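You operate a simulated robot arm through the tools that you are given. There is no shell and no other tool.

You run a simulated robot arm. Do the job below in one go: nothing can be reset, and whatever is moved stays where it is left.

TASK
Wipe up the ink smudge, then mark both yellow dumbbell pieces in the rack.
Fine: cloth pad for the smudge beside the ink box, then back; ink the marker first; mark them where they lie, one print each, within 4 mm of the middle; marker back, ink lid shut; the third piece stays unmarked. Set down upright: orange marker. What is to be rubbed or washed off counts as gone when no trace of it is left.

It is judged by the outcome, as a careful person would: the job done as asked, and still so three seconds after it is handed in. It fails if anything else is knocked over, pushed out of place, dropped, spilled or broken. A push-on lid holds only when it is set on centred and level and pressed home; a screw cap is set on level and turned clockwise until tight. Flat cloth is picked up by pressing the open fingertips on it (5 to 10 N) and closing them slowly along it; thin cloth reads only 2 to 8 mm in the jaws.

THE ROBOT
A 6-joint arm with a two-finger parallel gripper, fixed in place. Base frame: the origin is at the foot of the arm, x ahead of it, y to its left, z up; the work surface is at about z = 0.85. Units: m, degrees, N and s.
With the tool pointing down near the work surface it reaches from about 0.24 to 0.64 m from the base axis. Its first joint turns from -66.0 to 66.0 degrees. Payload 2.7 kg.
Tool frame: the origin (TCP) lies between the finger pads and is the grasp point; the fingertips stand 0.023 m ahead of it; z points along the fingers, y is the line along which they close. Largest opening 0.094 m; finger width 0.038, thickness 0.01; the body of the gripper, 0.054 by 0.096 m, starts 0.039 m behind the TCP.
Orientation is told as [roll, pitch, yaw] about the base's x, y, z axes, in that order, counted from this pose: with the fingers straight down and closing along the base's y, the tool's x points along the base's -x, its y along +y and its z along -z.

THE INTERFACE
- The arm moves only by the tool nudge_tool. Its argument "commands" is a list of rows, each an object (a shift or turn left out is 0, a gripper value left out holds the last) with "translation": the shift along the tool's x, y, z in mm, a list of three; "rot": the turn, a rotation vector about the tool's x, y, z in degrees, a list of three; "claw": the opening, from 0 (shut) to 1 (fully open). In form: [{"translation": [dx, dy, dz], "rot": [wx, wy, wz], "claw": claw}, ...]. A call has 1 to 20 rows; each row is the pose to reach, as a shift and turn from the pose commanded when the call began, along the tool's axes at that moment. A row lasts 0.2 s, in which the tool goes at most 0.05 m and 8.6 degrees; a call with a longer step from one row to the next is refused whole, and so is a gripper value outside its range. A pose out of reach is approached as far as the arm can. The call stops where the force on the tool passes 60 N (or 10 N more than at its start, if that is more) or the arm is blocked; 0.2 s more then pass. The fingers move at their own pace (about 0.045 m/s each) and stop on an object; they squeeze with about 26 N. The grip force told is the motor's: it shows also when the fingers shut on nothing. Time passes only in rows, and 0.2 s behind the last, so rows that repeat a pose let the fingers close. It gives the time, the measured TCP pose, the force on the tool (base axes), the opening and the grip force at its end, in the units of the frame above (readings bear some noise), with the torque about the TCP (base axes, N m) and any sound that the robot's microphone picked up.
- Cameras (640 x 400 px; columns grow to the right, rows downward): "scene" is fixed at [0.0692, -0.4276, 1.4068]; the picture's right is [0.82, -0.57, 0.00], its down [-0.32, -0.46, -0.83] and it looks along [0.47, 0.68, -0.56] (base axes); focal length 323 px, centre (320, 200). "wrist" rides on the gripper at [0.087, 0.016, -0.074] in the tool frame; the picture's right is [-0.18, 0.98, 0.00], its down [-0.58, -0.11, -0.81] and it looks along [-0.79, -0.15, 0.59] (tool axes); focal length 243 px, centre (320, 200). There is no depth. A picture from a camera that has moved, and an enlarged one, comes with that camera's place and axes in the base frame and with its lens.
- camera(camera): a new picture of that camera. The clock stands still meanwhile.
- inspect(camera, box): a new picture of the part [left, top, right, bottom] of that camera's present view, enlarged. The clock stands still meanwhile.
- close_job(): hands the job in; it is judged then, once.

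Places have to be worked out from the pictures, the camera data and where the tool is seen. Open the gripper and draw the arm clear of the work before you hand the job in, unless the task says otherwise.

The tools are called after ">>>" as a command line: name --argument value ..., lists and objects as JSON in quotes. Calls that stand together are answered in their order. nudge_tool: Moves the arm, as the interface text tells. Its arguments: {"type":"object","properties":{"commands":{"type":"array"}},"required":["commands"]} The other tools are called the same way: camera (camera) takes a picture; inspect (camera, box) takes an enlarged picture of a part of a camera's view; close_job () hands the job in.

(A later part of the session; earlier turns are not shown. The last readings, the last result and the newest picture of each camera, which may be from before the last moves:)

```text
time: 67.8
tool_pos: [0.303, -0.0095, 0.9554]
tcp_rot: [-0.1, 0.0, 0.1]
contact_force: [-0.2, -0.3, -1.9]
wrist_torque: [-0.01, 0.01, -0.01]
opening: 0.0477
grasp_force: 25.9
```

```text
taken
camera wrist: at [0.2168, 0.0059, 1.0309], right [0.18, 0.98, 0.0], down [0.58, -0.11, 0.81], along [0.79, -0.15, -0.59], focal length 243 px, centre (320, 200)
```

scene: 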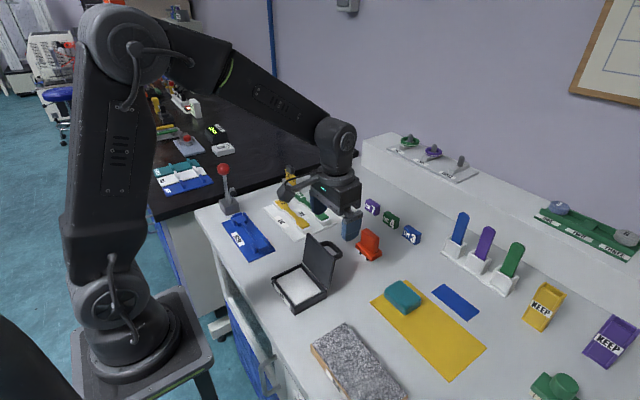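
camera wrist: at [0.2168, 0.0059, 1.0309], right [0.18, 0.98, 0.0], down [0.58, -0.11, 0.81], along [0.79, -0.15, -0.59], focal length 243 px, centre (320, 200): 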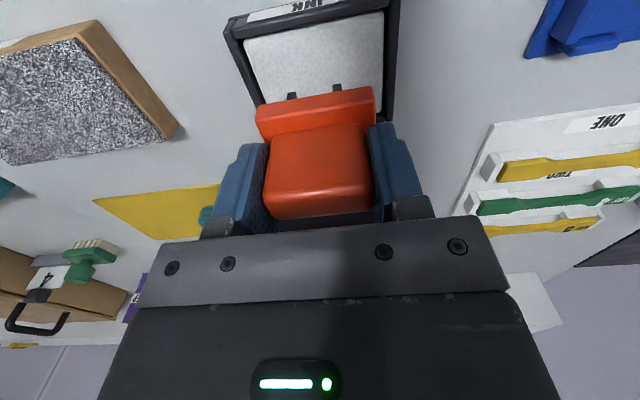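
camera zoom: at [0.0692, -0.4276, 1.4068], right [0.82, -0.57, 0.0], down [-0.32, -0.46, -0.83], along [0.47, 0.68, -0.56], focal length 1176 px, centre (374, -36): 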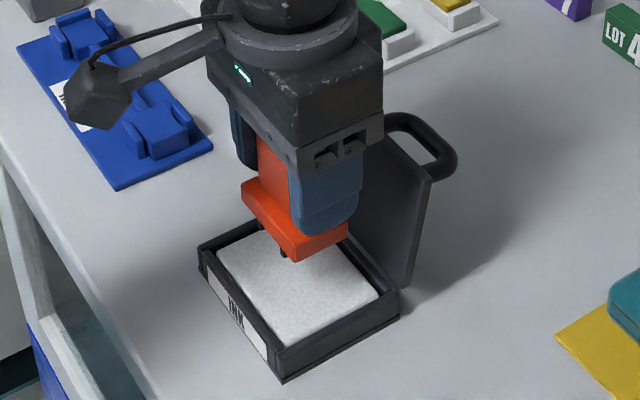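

The marker hangs over the pad with space all round. I lower it toward the ink pad in steps.

>>> nudge_tool --commands '[{"translation": [0, 0, 10], "claw": 0.3}, {"translation": [0, 0, 20]}, {"translation": [0, 0, 28]}, {"translation": [0, 0, 32]}, {"translation": [0, 0, 34]}, {"translation": [0, 0, 34]}]'

>>> inspect --camera "scene" --box '[250, 240, 360, 320]'

```text
time: 69.2
tool_pos: [0.3027, -0.0118, 0.9216]
tcp_rot: [-0.1, 0.1, 0.1]
contact_force: [0.5, -0.4, -1.6]
wrist_torque: [0.02, 0.0, 0.01]
opening: 0.0476
grasp_force: 25.3
```

```text
5.00 times, centred on (305, 280) of scene
camera zoom: at [0.0692, -0.4276, 1.4068], right [0.82, -0.57, 0.0], down [-0.32, -0.46, -0.83], along [0.47, 0.68, -0.56], focal length 1617 px, centre (395, -200)
```

zoom: 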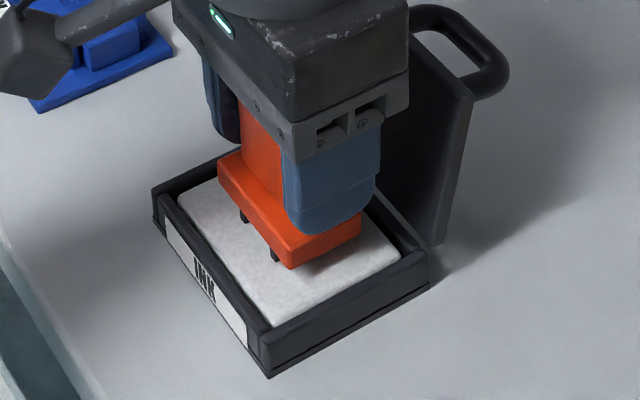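

No contact yet at z 0.9216; feet are close above the pad. I continue down in 1 mm steps.

>>> nudge_tool --commands '[{"translation": [0, 0, 1], "claw": 0.3}, {"translation": [0, 0, 2]}, {"translation": [0, 0, 3]}, {"translation": [0, 0, 3]}]'

>>> nudge_tool --commands '[{"translation": [0, 0, 1], "claw": 0.3}, {"translation": [0, 0, 2]}, {"translation": [0, 0, 2]}]'

```text
time: 70.2
tool_pos: [0.3042, -0.0117, 0.9194]
tcp_rot: [0.0, -0.2, 0.1]
contact_force: [-3.5, 3.3, 24.3]
wrist_torque: [0.08, 0.1, -0.03]
opening: 0.0481
grasp_force: 25.8
```

```text
time: 71.0
tool_pos: [0.3051, -0.0111, 0.9171]
tcp_rot: [-0.1, -0.2, 0.1]
contact_force: [-0.3, 1.5, 24.2]
wrist_torque: [0.11, 0.0, -0.01]
opening: 0.0477
grasp_force: 26.0
```

The feet pressed on the ink pad with about 24 N. I lift the marker straight up and check it is still level in the grip and inked.

>>> nudge_tool --commands '[{"translation": [0, 0, -2], "claw": 0.3}, {"translation": [0, 0, -10]}, {"translation": [0, 0, -35]}, {"translation": [0, 0, -70]}, {"translation": [0, 0, -110]}, {"translation": [0, 0, -110]}]'

>>> inspect --camera "scene" --box '[250, 180, 370, 320]'

>>> inspect --camera "scene" --box '[285, 195, 335, 235]'

>>> inspect --camera "wrist" --box '[220, 0, 420, 230]'

```text
time: 72.4
tool_pos: [0.3078, -0.0092, 1.0263]
tcp_rot: [-0.1, 0.0, 0.1]
contact_force: [0.7, -0.7, -1.5]
wrist_torque: [-0.01, 0.0, 0.0]
opening: 0.0477
grasp_force: 26.2
```

```text
2.86 times, centred on (310, 250) of scene
camera zoom: at [0.0692, -0.4276, 1.4068], right [0.82, -0.57, 0.0], down [-0.32, -0.46, -0.83], along [0.47, 0.68, -0.56], focal length 924 px, centre (349, 57)
```

zoom: 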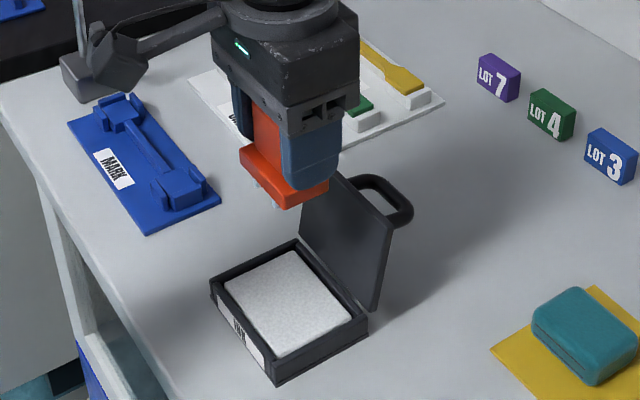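

```text
10.00 times, centred on (310, 215) of scene
camera zoom: at [0.0692, -0.4276, 1.4068], right [0.82, -0.57, 0.0], down [-0.32, -0.46, -0.83], along [0.47, 0.68, -0.56], focal length 3234 px, centre (420, 50)
```

zoom: 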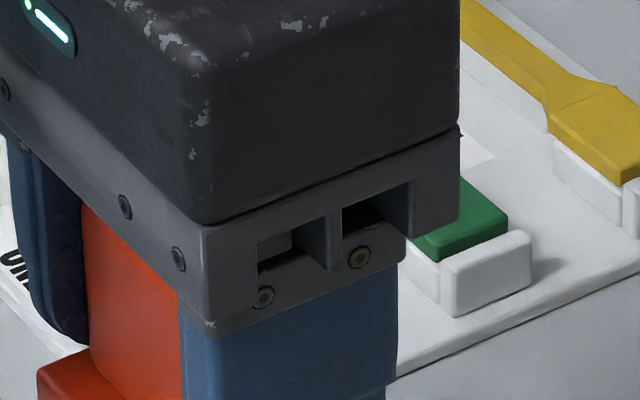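

```text
1.74 times, centred on (320, 115) of wrist
camera zoom: at [0.2201, 0.0065, 1.1016], right [0.18, 0.98, 0.0], down [0.58, -0.11, 0.81], along [0.79, -0.15, -0.59], focal length 422 px, centre (320, 348)
```

zoom: 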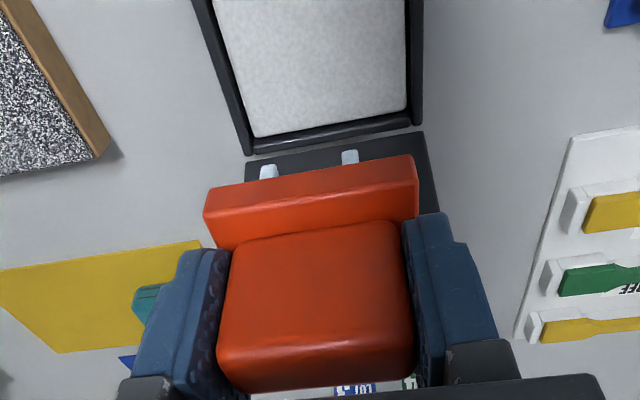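

The feet are now coated in white ink and the marker is still level. I carry it high over to the near side of the rack to locate the middle of piece ONE with the wrist camera.

>>> nudge_tool --commands '[{"translation": [-5, 30, -5], "claw": 0.3}, {"translation": [-18, 66, -5]}, {"translation": [-32, 102, -5]}, {"translation": [-48, 138, -5]}, {"translation": [-64, 174, -5]}, {"translation": [-79, 209, -5]}, {"translation": [-79, 209, -5]}, {"translation": [-79, 209, -5]}]'

>>> camera --camera "wrist"

>>> inspect --camera "wrist" --box '[220, 0, 440, 110]'

>>> camera --camera "scene"

```text
time: 74.2
tool_pos: [0.3843, 0.1989, 1.0309]
tcp_rot: [-0.1, 0.0, 0.0]
contact_force: [0.1, 0.8, -0.8]
wrist_torque: [-0.04, -0.02, -0.03]
opening: 0.0478
grasp_force: 26.3
```

```text
taken
camera wrist: at [0.2971, 0.2155, 1.1069], right [0.18, 0.98, 0.0], down [0.58, -0.11, 0.81], along [0.79, -0.15, -0.59], focal length 243 px, centre (320, 200)
```

wrist: 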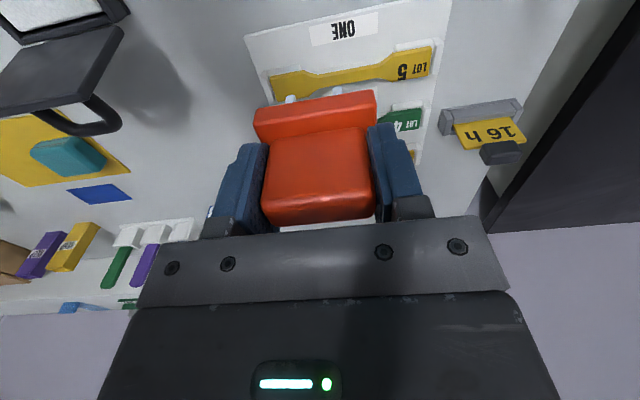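

```text
2.91 times, centred on (330, 55) of wrist
camera zoom: at [0.2971, 0.2155, 1.1069], right [0.18, 0.98, 0.0], down [0.58, -0.11, 0.81], along [0.79, -0.15, -0.59], focal length 706 px, centre (291, 622)
```

zoom: 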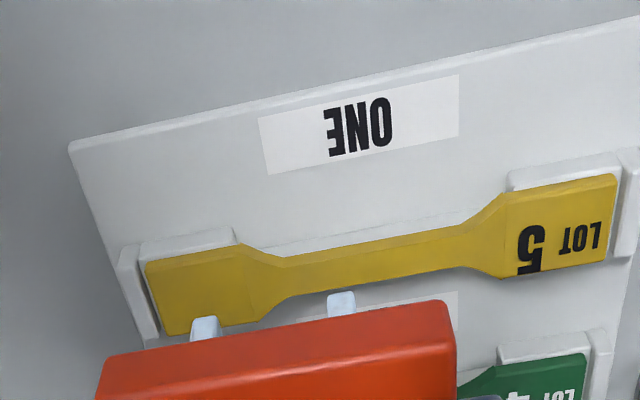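

```text
taken
```

scene: 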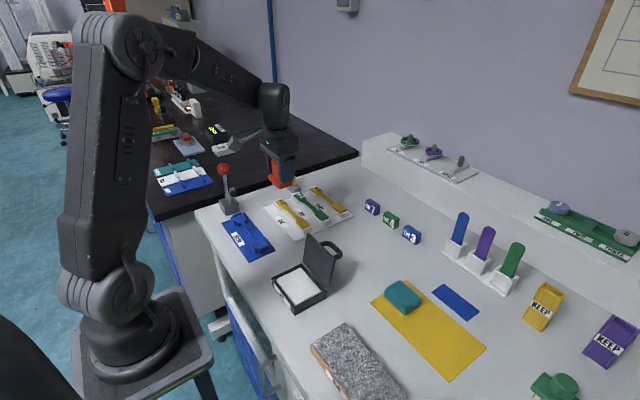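

Triangulating from two views, piece ONE spans y 0.144–0.296, x 0.407–0.433, so its middle is about (0.420, 0.2205) with top near z 0.868. The feet centre is about 2.4 mm toward the base from the TCP, so I go to x 0.4225, y 0.2205 and down to about 15 mm above the piece.

>>> nudge_tool --commands '[{"translation": [-19, 11, 0], "claw": 0.3}, {"translation": [-38.7, 21.3, 0]}, {"translation": [-38.7, 21.3, 30]}, {"translation": [-38.7, 21.3, 60]}, {"translation": [-38.7, 21.3, 85]}, {"translation": [-38.7, 21.3, 97]}, {"translation": [-38.7, 21.3, 97]}, {"translation": [-38.7, 21.3, 97]}]'

>>> camera --camera "wrist"

>>> inspect --camera "wrist" --box '[200, 30, 440, 180]'

>>> inspect --camera "scene" --box '[240, 140, 360, 240]'

```text
time: 76.0
tool_pos: [0.4246, 0.22, 0.9351]
tcp_rot: [-0.1, 0.0, 0.0]
contact_force: [-0.2, 0.6, -1.6]
wrist_torque: [0.0, -0.02, 0.02]
opening: 0.0478
grasp_force: 26.6
```

```text
taken
camera wrist: at [0.3378, 0.2365, 1.0103], right [0.18, 0.98, 0.0], down [0.58, -0.11, 0.81], along [0.79, -0.15, -0.59], focal length 243 px, centre (320, 200)
```

wrist: 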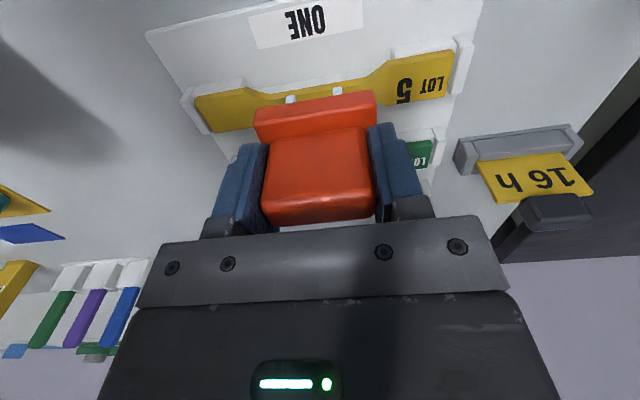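

```text
2.67 times, centred on (320, 105) of wrist
camera zoom: at [0.3378, 0.2365, 1.0103], right [0.18, 0.98, 0.0], down [0.58, -0.11, 0.81], along [0.79, -0.15, -0.59], focal length 647 px, centre (320, 453)
```

zoom: 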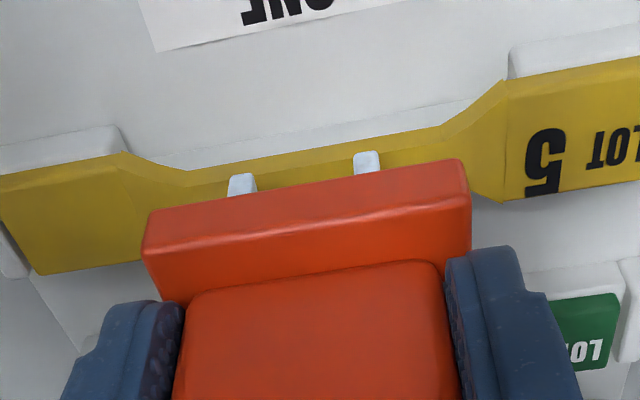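

```text
4.00 times, centred on (300, 190) of scene
camera zoom: at [0.0692, -0.4276, 1.4068], right [0.82, -0.57, 0.0], down [-0.32, -0.46, -0.83], along [0.47, 0.68, -0.56], focal length 1293 px, centre (400, 240)
```

zoom: 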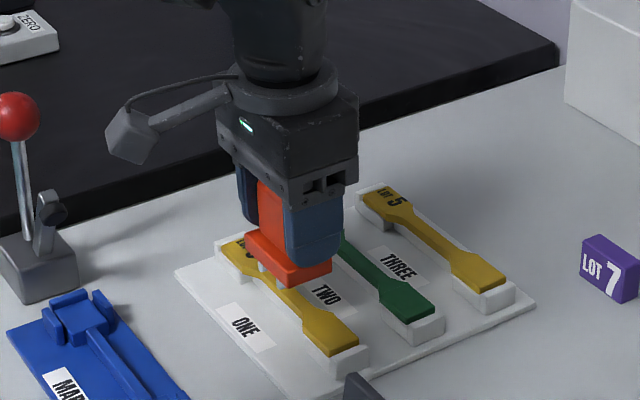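

In this closer view the piece's middle is at (0.4194, 0.220) and the feet centre at about (0.4222, 0.2198). I shift 2.7 mm toward the base and lower to just above the surface.

>>> nudge_tool --commands '[{"translation": [2.7, 0.2, 3], "claw": 0.3}, {"translation": [2.7, 0.2, 7]}, {"translation": [2.7, 0.2, 11]}, {"translation": [2.7, 0.2, 11]}, {"translation": [2.7, 0.2, 11]}]'

>>> inspect --camera "wrist" --box '[200, 30, 440, 180]'

>>> inspect --camera "scene" --box '[260, 180, 340, 230]'

```text
time: 77.2
tool_pos: [0.4205, 0.2195, 0.9254]
tcp_rot: [-0.1, 0.1, 0.1]
contact_force: [0.0, 0.3, -1.8]
wrist_torque: [-0.02, 0.0, 0.0]
opening: 0.048
grasp_force: 26.1
```

```text
2.67 times, centred on (320, 105) of wrist
camera zoom: at [0.3341, 0.2359, 1.0001], right [0.18, 0.98, 0.0], down [0.58, -0.11, 0.81], along [0.79, -0.15, -0.59], focal length 647 px, centre (320, 453)
```

zoom: 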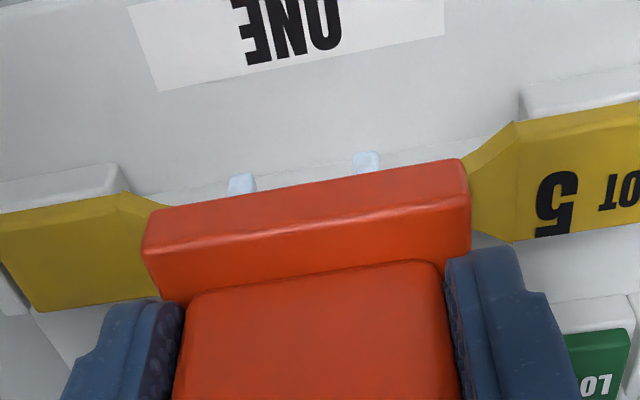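

```text
8.00 times, centred on (300, 205) of scene
camera zoom: at [0.0692, -0.4276, 1.4068], right [0.82, -0.57, 0.0], down [-0.32, -0.46, -0.83], along [0.47, 0.68, -0.56], focal length 2587 px, centre (480, 160)
```

zoom: 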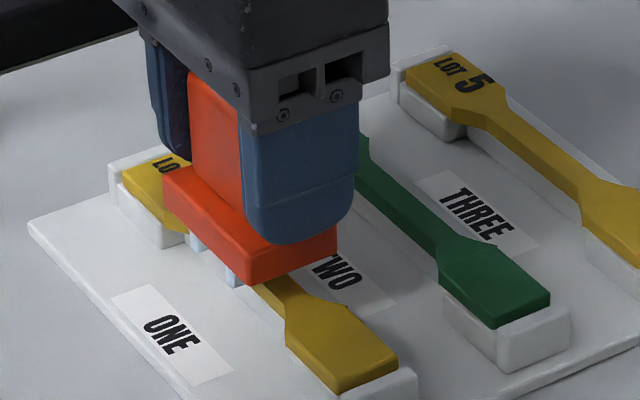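

Feet centre now about (0.4185, 0.2192) against the middle (0.4194, 0.2198). I trim by under 1 mm and lower in small steps to contact.

>>> nudge_tool --commands '[{"translation": [-0.8, 0.6, 2], "claw": 0.3}, {"translation": [-0.8, 0.6, 4]}, {"translation": [-0.8, 0.6, 4.5]}, {"translation": [-0.8, 0.6, 4.5]}]'

```text
time: 78.2
tool_pos: [0.4217, 0.2213, 0.9208]
tcp_rot: [0.1, -0.2, 0.1]
contact_force: [-3.8, -5.4, 30.0]
wrist_torque: [-0.26, 0.25, -0.04]
opening: 0.0478
grasp_force: 26.4
```

Contact with 30 N at z 0.9208 – the print is made. I lift straight up without sliding.

>>> nudge_tool --commands '[{"translation": [0, 0, -2], "claw": 0.3}, {"translation": [0, 0, -6]}, {"translation": [0, 0, -25]}, {"translation": [0, 0, -60]}, {"translation": [0, 0, -100]}, {"translation": [0, 0, -100]}]'

>>> inspect --camera "scene" --box '[260, 180, 360, 243]'

>>> camera --camera "wrist"

>>> inspect --camera "wrist" --box '[200, 0, 440, 130]'

```text
time: 79.6
tool_pos: [0.4175, 0.2185, 1.0223]
tcp_rot: [0.0, 0.1, 0.1]
contact_force: [0.8, -0.1, -1.0]
wrist_torque: [-0.01, 0.0, -0.01]
opening: 0.0479
grasp_force: 26.2
```

```text
6.35 times, centred on (310, 212) of scene
camera zoom: at [0.0692, -0.4276, 1.4068], right [0.82, -0.57, 0.0], down [-0.32, -0.46, -0.83], along [0.47, 0.68, -0.56], focal length 2053 px, centre (384, 127)
```

zoom: 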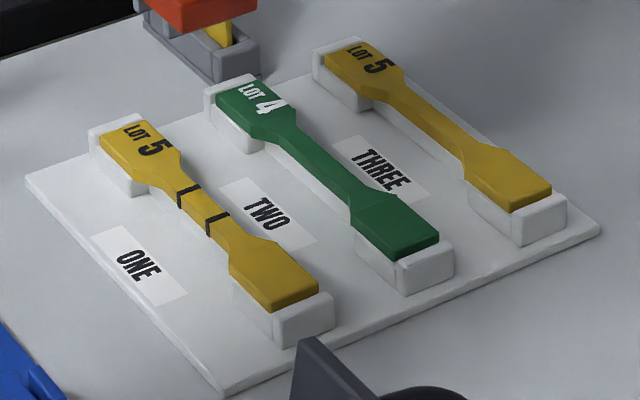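

```text
taken
camera wrist: at [0.3312, 0.2349, 1.0965], right [0.18, 0.98, 0.0], down [0.58, -0.11, 0.81], along [0.79, -0.15, -0.59], focal length 243 px, centre (320, 200)
```

wrist: 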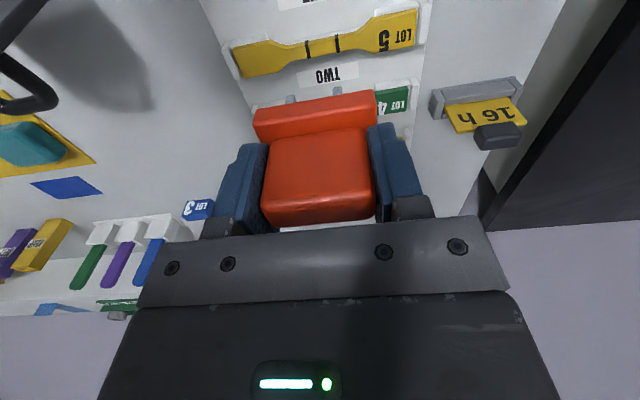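

```text
2.67 times, centred on (320, 65) of wrist
camera zoom: at [0.3312, 0.2349, 1.0965], right [0.18, 0.98, 0.0], down [0.58, -0.11, 0.81], along [0.79, -0.15, -0.59], focal length 647 px, centre (320, 560)
```

zoom: 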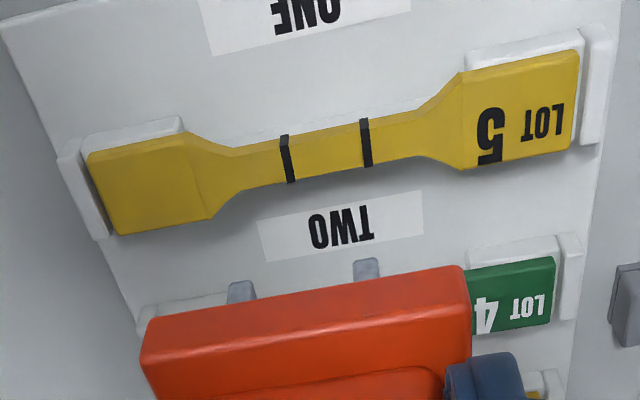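

Piece ONE carries a clean two-line print; line midpoint y 0.2208 against the piece's middle 0.2207. I check how the feet look now, to judge if they still carry ink.

>>> inspect --camera "wrist" --box '[270, 85, 360, 130]'

>>> inspect --camera "scene" --box '[270, 165, 310, 195]'

>>> inspect --camera "scene" --box '[278, 200, 308, 225]'

```text
7.11 times, centred on (315, 108) of wrist
camera zoom: at [0.3312, 0.2349, 1.0965], right [0.18, 0.98, 0.0], down [0.58, -0.11, 0.81], along [0.79, -0.15, -0.59], focal length 1725 px, centre (356, 858)
```

zoom: 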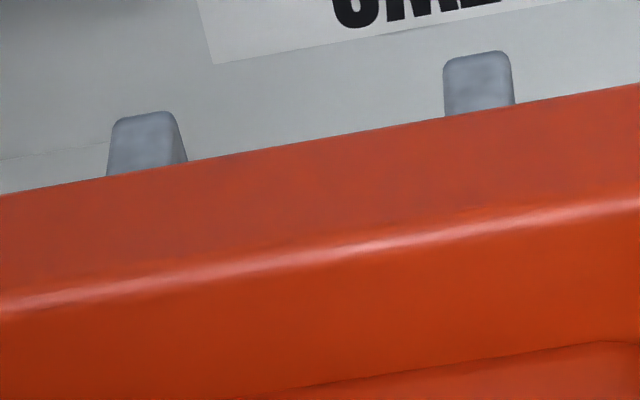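

```text
13.33 times, centred on (290, 180) of scene
camera zoom: at [0.0692, -0.4276, 1.4068], right [0.82, -0.57, 0.0], down [-0.32, -0.46, -0.83], along [0.47, 0.68, -0.56], focal length 4311 px, centre (720, 467)
```

zoom: 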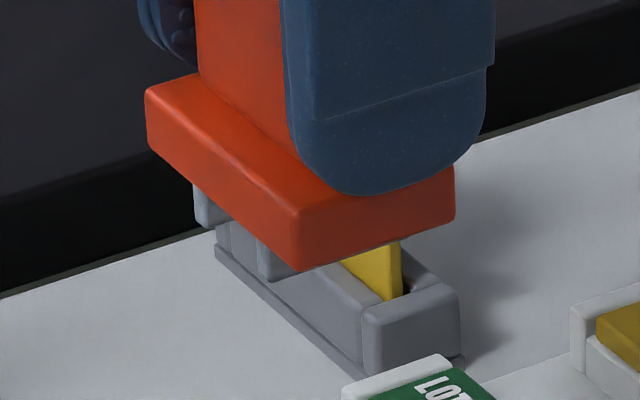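

```text
16.00 times, centred on (293, 212) of scene
camera zoom: at [0.0692, -0.4276, 1.4068], right [0.82, -0.57, 0.0], down [-0.32, -0.46, -0.83], along [0.47, 0.68, -0.56], focal length 5174 px, centre (752, 0)
```

zoom: 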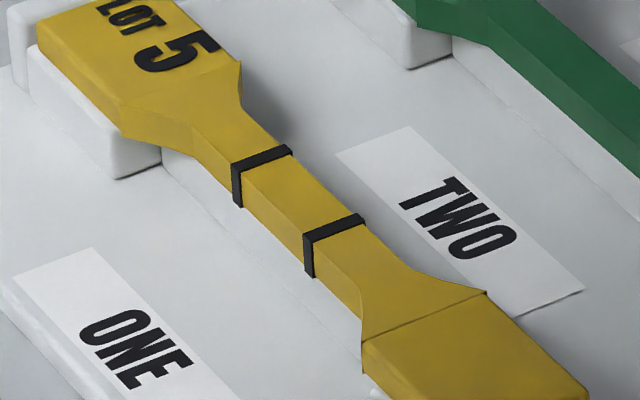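

The print is crisp and dark, but the feet have turned from white to grey, so much of the ink is used. To be safe I re-ink before the second print, going back over the ink box at height.

>>> nudge_tool --commands '[{"translation": [8, -15, -18], "claw": 0.3}, {"translation": [28, -55, -18]}, {"translation": [48, -96, -18]}, {"translation": [68, -137, -18]}, {"translation": [88, -177, -18]}, {"translation": [107, -215, -18]}, {"translation": [114.4, -229.3, -18]}, {"translation": [114.4, -229.3, 10]}, {"translation": [114.4, -229.3, 40]}, {"translation": [114.4, -229.3, 65]}, {"translation": [114.4, -229.3, 65]}]'

>>> inspect --camera "scene" --box '[250, 210, 360, 320]'

>>> inspect --camera "wrist" --box '[200, 0, 440, 150]'

```text
time: 82.0
tool_pos: [0.3028, -0.0094, 0.9536]
tcp_rot: [0.0, 0.0, 0.1]
contact_force: [-0.1, -0.3, -1.6]
wrist_torque: [0.03, 0.05, 0.02]
opening: 0.0478
grasp_force: 26.3
```

```text
3.64 times, centred on (305, 265) of scene
camera zoom: at [0.0692, -0.4276, 1.4068], right [0.82, -0.57, 0.0], down [-0.32, -0.46, -0.83], along [0.47, 0.68, -0.56], focal length 1176 px, centre (374, -36)
```

zoom: 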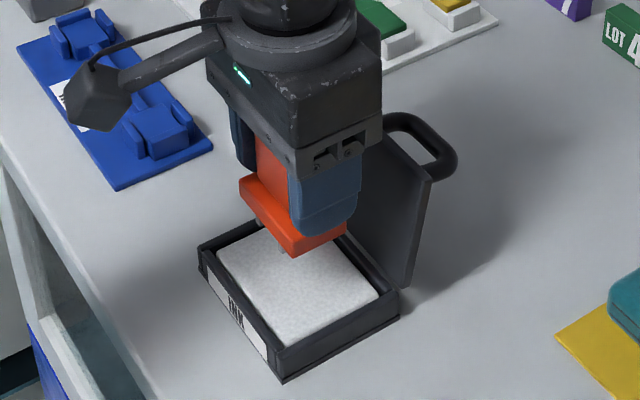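

```text
2.67 times, centred on (320, 75) of wrist
camera zoom: at [0.217, 0.0072, 1.0286], right [0.18, 0.98, 0.0], down [0.58, -0.11, 0.81], along [0.79, -0.15, -0.59], focal length 647 px, centre (320, 533)
```

zoom: 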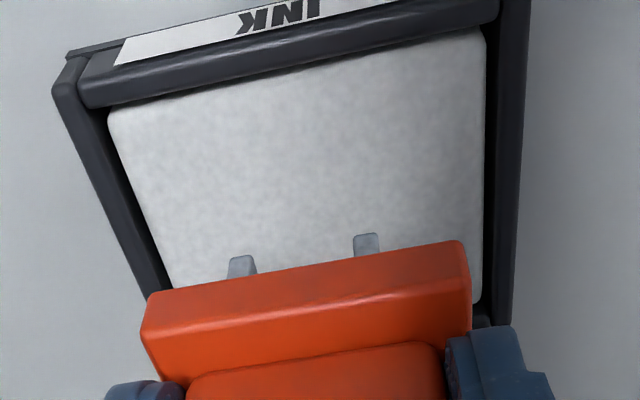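

Positioned over the pad as before. I lower to just above it, then step down gently to about 10 N.

>>> nudge_tool --commands '[{"translation": [0, 0, 10], "claw": 0.3}, {"translation": [0, 0, 20]}, {"translation": [0, 0, 28]}, {"translation": [0, 0, 31]}, {"translation": [0, 0, 31]}]'

>>> nudge_tool --commands '[{"translation": [0, 0, 1], "claw": 0.3}, {"translation": [0, 0, 2]}, {"translation": [0, 0, 2]}]'

```text
time: 83.2
tool_pos: [0.306, -0.0081, 0.9245]
tcp_rot: [-0.1, -0.1, 0.1]
contact_force: [-0.3, 0.2, -0.8]
wrist_torque: [0.0, 0.01, 0.02]
opening: 0.0477
grasp_force: 25.9
```

```text
time: 84.0
tool_pos: [0.3056, -0.0085, 0.9214]
tcp_rot: [-0.1, 0.0, 0.2]
contact_force: [-0.3, -0.8, -0.4]
wrist_torque: [-0.02, 0.0, -0.04]
opening: 0.048
grasp_force: 25.7
```

No contact at z 0.9214 yet; I step 1.5 mm further and read.

>>> nudge_tool --commands '[{"translation": [0, 0, 0.8], "claw": 0.3}, {"translation": [0, 0, 1.5]}, {"translation": [0, 0, 1.5]}]'

```text
time: 84.8
tool_pos: [0.3041, -0.0092, 0.9214]
tcp_rot: [-0.2, 0.0, 0.2]
contact_force: [-0.4, -0.4, -1.0]
wrist_torque: [0.01, 0.03, -0.03]
opening: 0.0478
grasp_force: 26.1
```

Still free; another 1.5 mm down.

>>> nudge_tool --commands '[{"translation": [0, 0, 0.8], "claw": 0.3}, {"translation": [0, 0, 1.5]}, {"translation": [0, 0, 1.5]}]'

```text
time: 85.6
tool_pos: [0.3065, -0.0096, 0.9181]
tcp_rot: [-0.1, -0.1, 0.2]
contact_force: [0.4, -0.6, -0.5]
wrist_torque: [0.0, 0.02, 0.01]
opening: 0.0475
grasp_force: 26.5
```

No contact at 0.918, so the marker did slide up a little in the grip. I continue in 1 mm steps.

>>> nudge_tool --commands '[{"translation": [0, 0, 0.5], "claw": 0.3}, {"translation": [0, 0, 1.0]}, {"translation": [0, 0, 1.0]}]'

```text
time: 86.4
tool_pos: [0.3061, -0.0093, 0.9183]
tcp_rot: [-0.2, 0.0, 0.1]
contact_force: [-0.4, -0.1, -1.0]
wrist_torque: [0.02, 0.06, -0.01]
opening: 0.0478
grasp_force: 25.6
```

>>> nudge_tool --commands '[{"translation": [0, 0, 0.5], "claw": 0.3}, {"translation": [0, 0, 1.0]}, {"translation": [0, 0, 1.0]}]'

>>> inspect --camera "scene" --box '[260, 240, 350, 320]'

```text
time: 87.2
tool_pos: [0.3057, -0.0097, 0.9173]
tcp_rot: [0.0, -0.1, 0.1]
contact_force: [-5.4, -1.1, 18.4]
wrist_torque: [0.01, 0.0, -0.05]
opening: 0.0476
grasp_force: 25.6
```

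```text
5.00 times, centred on (305, 280) of scene
camera zoom: at [0.0689, -0.4276, 1.4069], right [0.82, -0.57, 0.0], down [-0.31, -0.46, -0.83], along [0.47, 0.68, -0.56], focal length 1617 px, centre (395, -200)
```

zoom: 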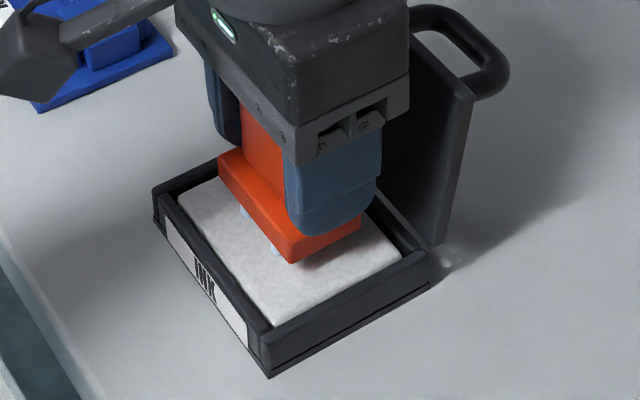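

The feet touched the pad with 18 N and are white again. I lift clear and carry the marker high to the near side of piece THREE for a sighting.

>>> nudge_tool --commands '[{"translation": [0, 0, -2], "claw": 0.3}, {"translation": [0, 0, -10]}, {"translation": [0, 0, -40]}, {"translation": [0, 0, -80]}, {"translation": [0, 0, -122]}, {"translation": [-8, 20, -122]}, {"translation": [-30, 55, -122]}, {"translation": [-60, 85, -122]}, {"translation": [-90, 115, -122]}, {"translation": [-120, 145, -122]}, {"translation": [-150, 175, -122]}, {"translation": [-180, 200, -120]}, {"translation": [-202, 210, -116]}, {"translation": [-202, 210, -116]}, {"translation": [-202, 210, -116]}]'

>>> camera --camera "wrist"

>>> inspect --camera "wrist" --box '[200, 0, 440, 130]'

>>> inspect --camera "scene" --box '[260, 160, 400, 243]'

```text
time: 90.4
tool_pos: [0.5061, 0.2014, 1.0353]
tcp_rot: [-0.1, 0.0, 0.1]
contact_force: [-0.5, -0.1, -1.7]
wrist_torque: [0.0, 0.04, 0.0]
opening: 0.0477
grasp_force: 26.1
```

```text
taken
camera wrist: at [0.4203, 0.2181, 1.1109], right [0.18, 0.98, 0.0], down [0.58, -0.11, 0.81], along [0.79, -0.15, -0.59], focal length 243 px, centre (320, 200)
```

wrist: 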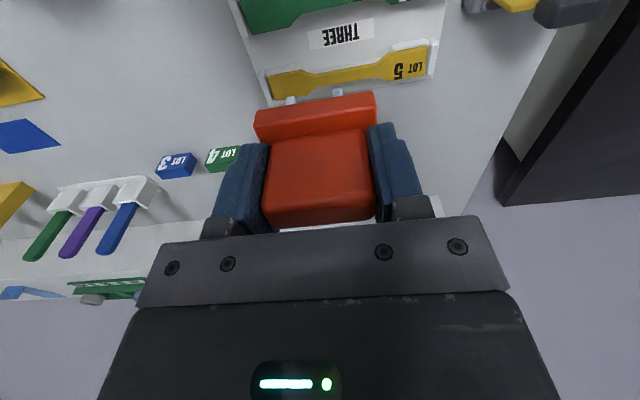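

```text
2.67 times, centred on (320, 65) of wrist
camera zoom: at [0.4203, 0.2181, 1.1109], right [0.18, 0.98, 0.0], down [0.58, -0.11, 0.81], along [0.79, -0.15, -0.59], focal length 647 px, centre (320, 560)
```

zoom: 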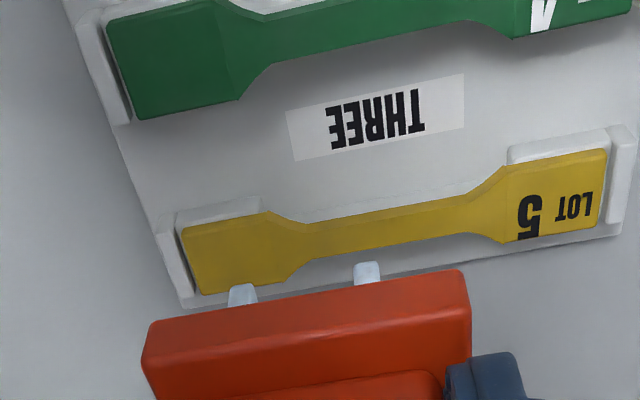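

```text
4.57 times, centred on (330, 202) of scene
camera zoom: at [0.0692, -0.4276, 1.4068], right [0.82, -0.57, 0.0], down [-0.32, -0.46, -0.83], along [0.47, 0.68, -0.56], focal length 1478 px, centre (274, 193)
```

zoom: 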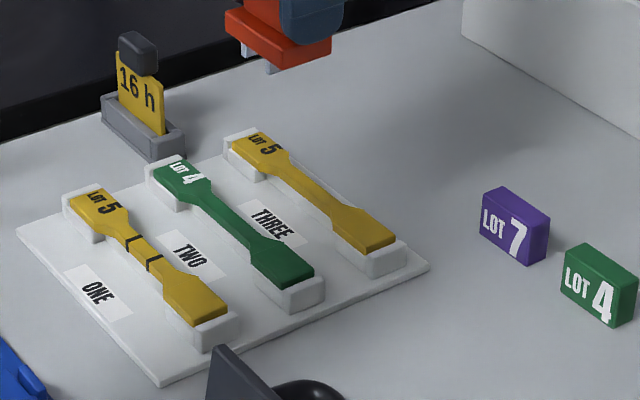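

Piece THREE's middle works out at about (0.5425, 0.2204), and the feet keep the same offset to the TCP. I move over it and lower to about 12 mm above.

>>> nudge_tool --commands '[{"translation": [-19, 9.5, 0], "claw": 0.3}, {"translation": [-37.9, 18.9, 0]}, {"translation": [-37.9, 18.9, 30]}, {"translation": [-37.9, 18.9, 60]}, {"translation": [-37.9, 18.9, 88]}, {"translation": [-37.9, 18.9, 102]}, {"translation": [-37.9, 18.9, 102]}, {"translation": [-37.9, 18.9, 102]}]'

>>> inspect --camera "wrist" --box '[200, 30, 440, 180]'

>>> inspect --camera "scene" --box '[270, 150, 390, 240]'

```text
time: 92.2
tool_pos: [0.5452, 0.2211, 0.9302]
tcp_rot: [0.0, 0.0, 0.1]
contact_force: [0.8, 0.9, -0.9]
wrist_torque: [0.0, -0.02, -0.01]
opening: 0.0478
grasp_force: 25.8
```

```text
2.67 times, centred on (320, 105) of wrist
camera zoom: at [0.4587, 0.2374, 1.005], right [0.18, 0.98, 0.0], down [0.58, -0.11, 0.81], along [0.79, -0.15, -0.59], focal length 647 px, centre (320, 453)
```

zoom: 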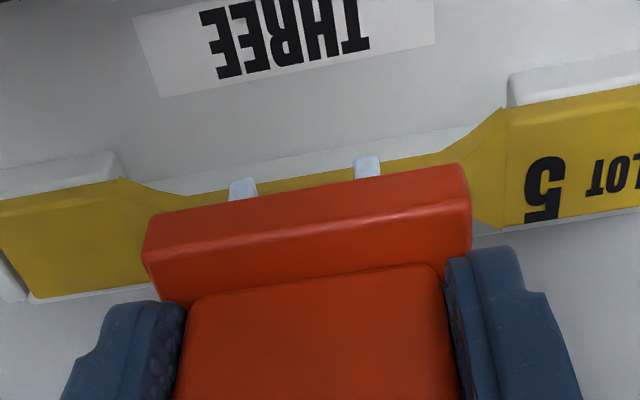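

```text
4.44 times, centred on (330, 195) of scene
camera zoom: at [0.0692, -0.4276, 1.4068], right [0.82, -0.57, 0.0], down [-0.32, -0.46, -0.83], along [0.47, 0.68, -0.56], focal length 1437 px, centre (276, 222)
```

zoom: 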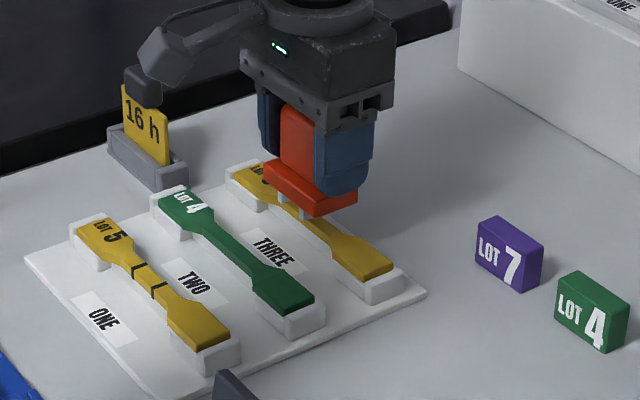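

Feet centre (0.543, 0.2209) against the middle (0.5425, 0.2204). I trim half a millimetre and lower gently in steps.

>>> nudge_tool --commands '[{"translation": [0.7, -0.4, 3], "claw": 0.3}, {"translation": [0.7, -0.4, 6]}, {"translation": [0.7, -0.4, 6]}]'

>>> nudge_tool --commands '[{"translation": [0, 0, 1], "claw": 0.3}, {"translation": [0, 0, 2]}, {"translation": [0, 0, 2]}]'

```text
time: 93.0
tool_pos: [0.5444, 0.2209, 0.9239]
tcp_rot: [-0.1, 0.0, 0.1]
contact_force: [-0.9, 0.6, -1.2]
wrist_torque: [0.0, -0.02, 0.0]
opening: 0.0477
grasp_force: 25.9
```

```text
time: 93.8
tool_pos: [0.5453, 0.2209, 0.9226]
tcp_rot: [-0.2, -0.1, 0.1]
contact_force: [-0.3, -0.7, -0.8]
wrist_torque: [-0.02, -0.02, 0.01]
opening: 0.048
grasp_force: 25.9
```

No contact yet at z 0.9226; I go down in 1 mm steps.

>>> nudge_tool --commands '[{"translation": [0, 0, 0.7], "claw": 0.3}, {"translation": [0, 0, 1.4]}, {"translation": [0, 0, 1.4]}]'

```text
time: 94.6
tool_pos: [0.5456, 0.2203, 0.9223]
tcp_rot: [-0.1, 0.0, 0.1]
contact_force: [0.9, 0.2, 3.2]
wrist_torque: [0.02, -0.03, 0.02]
opening: 0.0477
grasp_force: 25.8
```

First light contact (about 4 N above baseline). I press 1 mm more to make a full print.

>>> nudge_tool --commands '[{"translation": [0, 0, 0.6], "claw": 0.3}, {"translation": [0, 0, 1.2]}, {"translation": [0, 0, 1.2]}]'

```text
time: 95.4
tool_pos: [0.5444, 0.2191, 0.9223]
tcp_rot: [0.1, -0.1, 0.1]
contact_force: [-0.1, 1.4, 9.5]
wrist_torque: [0.05, 0.06, -0.01]
opening: 0.0478
grasp_force: 26.1
```

9.5 N now; a touch more to match the firm first print.

>>> nudge_tool --commands '[{"translation": [0, 0, 0.5], "claw": 0.3}, {"translation": [0, 0, 0.9]}, {"translation": [0, 0, 0.9]}]'

```text
time: 96.2
tool_pos: [0.5435, 0.2196, 0.9213]
tcp_rot: [0.1, -0.2, 0.0]
contact_force: [-8.7, -3.4, 26.7]
wrist_torque: [-0.18, 0.5, 0.01]
opening: 0.0479
grasp_force: 25.9
```

Pressed with 27 N. I lift straight up and inspect the print.

>>> nudge_tool --commands '[{"translation": [0, 0, -2], "claw": 0.3}, {"translation": [0, 0, -8]}, {"translation": [0, 0, -30]}, {"translation": [0, 0, -65]}, {"translation": [0, 0, -105]}, {"translation": [0, 0, -105]}]'

>>> inspect --camera "scene" --box '[260, 180, 360, 243]'

>>> inspect --camera "wrist" --box '[200, 0, 440, 130]'

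>>> inspect --camera "scene" --box '[312, 185, 348, 220]'

```text
time: 97.6
tool_pos: [0.5436, 0.2214, 1.0263]
tcp_rot: [-0.1, 0.0, 0.2]
contact_force: [-0.4, 0.5, -1.1]
wrist_torque: [0.03, 0.01, -0.05]
opening: 0.0478
grasp_force: 26.0
```

```text
6.35 times, centred on (310, 212) of scene
camera zoom: at [0.0692, -0.4276, 1.4068], right [0.82, -0.57, 0.0], down [-0.32, -0.46, -0.83], along [0.47, 0.68, -0.56], focal length 2053 px, centre (384, 127)
```

zoom: 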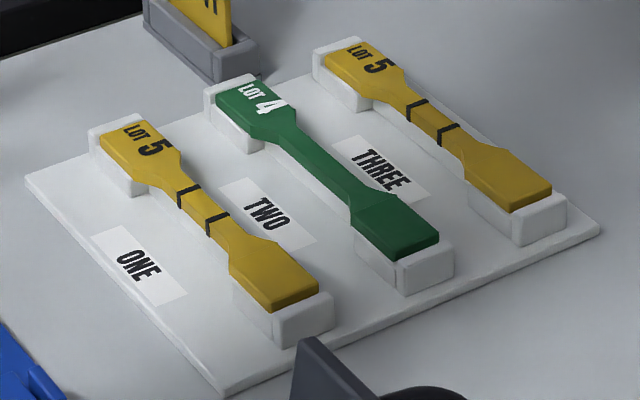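

```text
2.67 times, centred on (320, 65) of wrist
camera zoom: at [0.4569, 0.2374, 1.101], right [0.18, 0.98, 0.0], down [0.58, -0.11, 0.81], along [0.79, -0.15, -0.59], focal length 647 px, centre (320, 560)
```

zoom: 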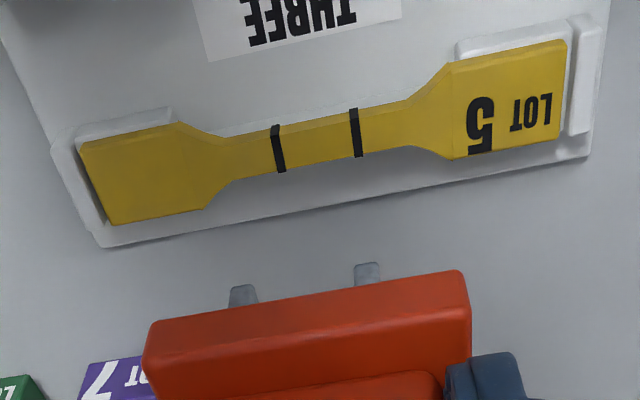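

```text
11.43 times, centred on (330, 202) of scene
camera zoom: at [0.0692, -0.4276, 1.4068], right [0.82, -0.57, 0.0], down [-0.32, -0.46, -0.83], along [0.47, 0.68, -0.56], focal length 3696 px, centre (206, 171)
```

zoom: 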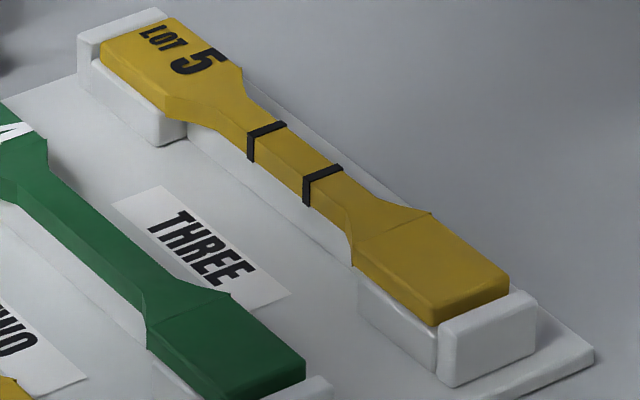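

Both yellow pieces have a clean print within half a millimetre of the middle, and the green piece is unmarked. I carry the marker back to its stand place (TCP about 0.503, −0.011).

>>> nudge_tool --commands '[{"translation": [5, -35, -5], "claw": 0.3}, {"translation": [12, -75, -5]}, {"translation": [20, -115, -5]}, {"translation": [28, -155, -5]}, {"translation": [35, -195, -5]}, {"translation": [40.6, -232, -5]}, {"translation": [40.6, -232, 25]}, {"translation": [40.6, -232, 60]}, {"translation": [40.6, -232, 90]}, {"translation": [40.6, -232, 108]}, {"translation": [40.6, -232, 108]}, {"translation": [40.6, -232, 108]}]'

>>> inspect --camera "scene" --box '[320, 200, 420, 280]'

>>> camera --camera "wrist"

```text
time: 100.2
tool_pos: [0.503, -0.0115, 0.9141]
tcp_rot: [-0.1, 0.1, 0.1]
contact_force: [0.0, -0.8, -1.7]
wrist_torque: [0.02, 0.03, 0.0]
opening: 0.0477
grasp_force: 26.0
```

```text
5.00 times, centred on (370, 240) of scene
camera zoom: at [0.0692, -0.4276, 1.4068], right [0.82, -0.57, 0.0], down [-0.32, -0.46, -0.83], along [0.47, 0.68, -0.56], focal length 1617 px, centre (70, 0)
```

zoom: 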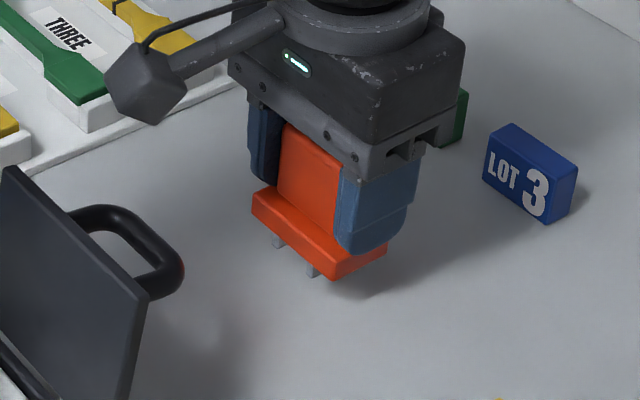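

```text
taken
camera wrist: at [0.4162, 0.0046, 0.9891], right [0.18, 0.98, 0.0], down [0.58, -0.11, 0.81], along [0.79, -0.15, -0.59], focal length 243 px, centre (320, 200)
```

wrist: 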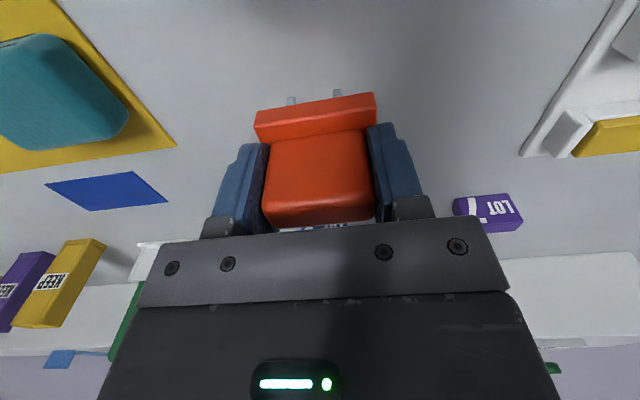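

The marker is right above its old spot. I lower it slowly until the feet touch.

>>> nudge_tool --commands '[{"translation": [0, 0, 4], "claw": 0.3}, {"translation": [0, 0, 8]}, {"translation": [0, 0, 11]}, {"translation": [0, 0, 11]}]'

>>> nudge_tool --commands '[{"translation": [0, 0, 0.8], "claw": 0.3}, {"translation": [0, 0, 1.5]}, {"translation": [0, 0, 1.5]}]'

```text
time: 101.2
tool_pos: [0.504, -0.0112, 0.905]
tcp_rot: [-0.1, 0.0, 0.1]
contact_force: [0.4, 0.1, -1.5]
wrist_torque: [0.01, 0.03, 0.0]
opening: 0.0478
grasp_force: 25.3
```

```text
time: 102.0
tool_pos: [0.5044, -0.0117, 0.9025]
tcp_rot: [-0.2, -0.1, 0.1]
contact_force: [0.4, 0.5, -1.1]
wrist_torque: [-0.01, 0.01, 0.02]
opening: 0.0474
grasp_force: 26.2
```

Not touching yet at z 0.9025; a further 1.5 mm.

>>> nudge_tool --commands '[{"translation": [0, 0, 0.8], "claw": 0.3}, {"translation": [0, 0, 1.5]}, {"translation": [0, 0, 1.5]}]'

```text
time: 102.8
tool_pos: [0.5052, -0.012, 0.9009]
tcp_rot: [-0.1, 0.1, 0.2]
contact_force: [-0.1, -0.6, -1.2]
wrist_torque: [0.02, 0.02, 0.0]
opening: 0.0476
grasp_force: 25.9
```

Still hanging free; another 1.2 mm.

>>> nudge_tool --commands '[{"translation": [0, 0, 0.6], "claw": 0.3}, {"translation": [0, 0, 1.2]}, {"translation": [0, 0, 1.2]}]'

```text
time: 103.6
tool_pos: [0.5046, -0.0129, 0.9016]
tcp_rot: [-0.1, -0.1, 0.1]
contact_force: [-0.3, 0.6, -1.7]
wrist_torque: [0.0, -0.02, 0.01]
opening: 0.0476
grasp_force: 25.8
```

One more millimetre down.

>>> nudge_tool --commands '[{"translation": [0, 0, 0.6], "claw": 0.3}, {"translation": [0, 0, 1.2]}, {"translation": [0, 0, 1.2]}]'

>>> inspect --camera "scene" --box '[340, 220, 400, 268]'

```text
time: 104.4
tool_pos: [0.5036, -0.0117, 0.8996]
tcp_rot: [-0.1, 0.0, 0.0]
contact_force: [-0.3, -0.5, 0.3]
wrist_torque: [-0.01, 0.0, -0.01]
opening: 0.0478
grasp_force: 26.4
```

```text
8.33 times, centred on (370, 244) of scene
camera zoom: at [0.0692, -0.4276, 1.4068], right [0.82, -0.57, 0.0], down [-0.32, -0.46, -0.83], along [0.47, 0.68, -0.56], focal length 2695 px, centre (-97, -167)
```

zoom: 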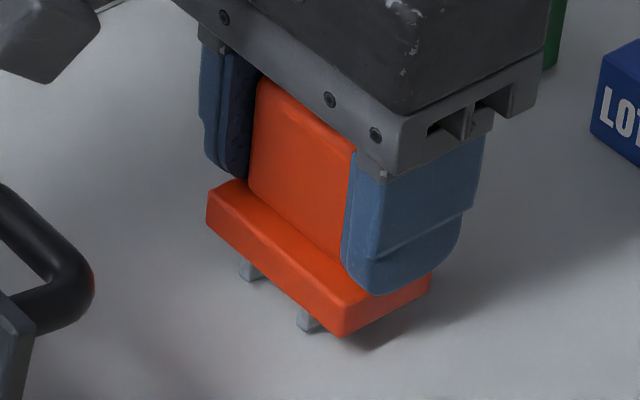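

The weight reading has vanished, so the feet are just touching. A last 0.6 mm to set it firmly.

>>> nudge_tool --commands '[{"translation": [0, 0, 0.3], "claw": 0.3}, {"translation": [0, 0, 0.6]}, {"translation": [0, 0, 0.6]}]'

```text
time: 105.2
tool_pos: [0.5039, -0.0114, 0.9007]
tcp_rot: [-0.1, 0.0, 0.1]
contact_force: [-0.8, 0.0, -0.4]
wrist_torque: [-0.03, -0.01, 0.01]
opening: 0.0479
grasp_force: 26.1
```

>>> nudge_tool --commands '[{"translation": [0, 0, 0.4], "claw": 0.3}, {"translation": [0, 0, 0.8]}, {"translation": [0, 0, 0.8]}]'

```text
time: 106.0
tool_pos: [0.5043, -0.0117, 0.899]
tcp_rot: [0.0, 0.0, 0.1]
contact_force: [-0.1, 0.0, -2.1]
wrist_torque: [-0.01, -0.02, -0.01]
opening: 0.0479
grasp_force: 26.0
```

The reading is still the marker's weight, so I keep stepping down by 1 mm.

>>> nudge_tool --commands '[{"translation": [0, 0, 0.5], "claw": 0.3}, {"translation": [0, 0, 1.0]}, {"translation": [0, 0, 1.0]}]'

```text
time: 106.8
tool_pos: [0.5043, -0.0118, 0.8974]
tcp_rot: [-0.1, 0.1, 0.1]
contact_force: [0.2, 0.7, -0.8]
wrist_torque: [0.02, 0.0, -0.02]
opening: 0.0478
grasp_force: 26.5
```

Still no contact force at z 0.8974; another small step.

>>> nudge_tool --commands '[{"translation": [0, 0, 0.5], "claw": 0.3}, {"translation": [0, 0, 1.0]}, {"translation": [0, 0, 1.0]}]'

>>> inspect --camera "scene" --box '[350, 235, 390, 267]'

```text
time: 107.6
tool_pos: [0.5052, -0.012, 0.8965]
tcp_rot: [0.1, -0.2, 0.1]
contact_force: [-1.0, 2.4, 3.1]
wrist_torque: [0.14, -0.03, 0.01]
opening: 0.0478
grasp_force: 26.1
```

```text
12.50 times, centred on (370, 251) of scene
camera zoom: at [0.0691, -0.4275, 1.4069], right [0.82, -0.57, 0.0], down [-0.32, -0.46, -0.83], along [0.47, 0.68, -0.56], focal length 4042 px, centre (-305, -438)
```

zoom: 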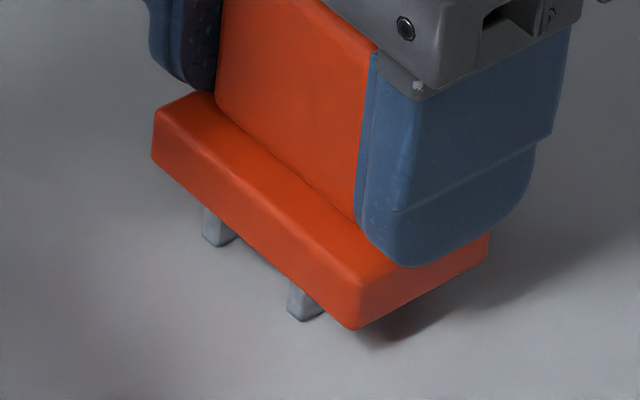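

The feet now stand on the table (about 4 N). I open the fingers and rise slightly, then straight up.

>>> nudge_tool --commands '[{"translation": [0, 0, -0.3], "claw": 0.54}, {"translation": [0, 0, -0.8], "claw": 0.6}, {"translation": [0, 0, -1.5], "claw": 0.7}, {"translation": [0, 0, -2], "claw": 0.85}, {"translation": [0, 0, -2], "claw": 1}, {"translation": [0, 0, -2], "claw": 1}, {"translation": [0, 0, -2], "claw": 1}]'

>>> nudge_tool --commands '[{"translation": [0, 0, -15], "claw": 1}, {"translation": [0, 0, -45]}, {"translation": [0, 0, -85]}, {"translation": [0, 0, -125]}, {"translation": [0, 0, -125]}]'

>>> inspect --camera "scene" --box '[320, 200, 420, 280]'

>>> camera --camera "wrist"

```text
time: 109.2
tool_pos: [0.504, -0.0126, 0.8994]
tcp_rot: [-0.1, 0.0, 0.1]
contact_force: [0.3, -0.1, 0.4]
wrist_torque: [0.01, 0.0, -0.02]
opening: 0.0939
grasp_force: 0.0
```

```text
time: 110.4
tool_pos: [0.505, -0.0093, 1.0254]
tcp_rot: [-0.2, -0.1, 0.0]
contact_force: [0.6, 0.0, -0.2]
wrist_torque: [-0.02, 0.04, 0.01]
opening: 0.094
grasp_force: 0.1
```

```text
5.00 times, centred on (370, 240) of scene
camera zoom: at [0.0692, -0.4276, 1.4068], right [0.82, -0.57, 0.0], down [-0.32, -0.46, -0.83], along [0.47, 0.68, -0.56], focal length 1617 px, centre (70, 0)
```

zoom: 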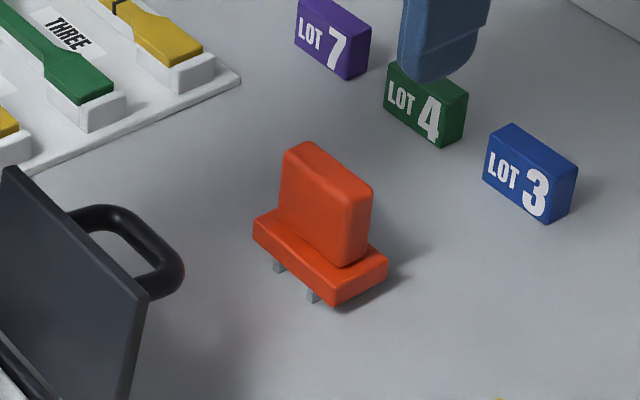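

```text
taken
camera wrist: at [0.4179, 0.006, 1.1001], right [0.18, 0.98, 0.0], down [0.58, -0.11, 0.81], along [0.79, -0.15, -0.59], focal length 243 px, centre (320, 200)
```

wrist: 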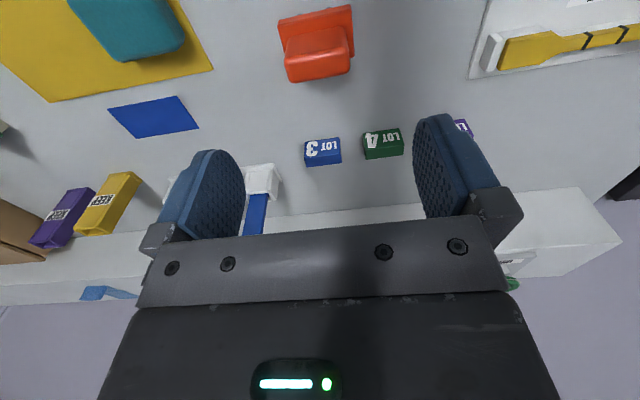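

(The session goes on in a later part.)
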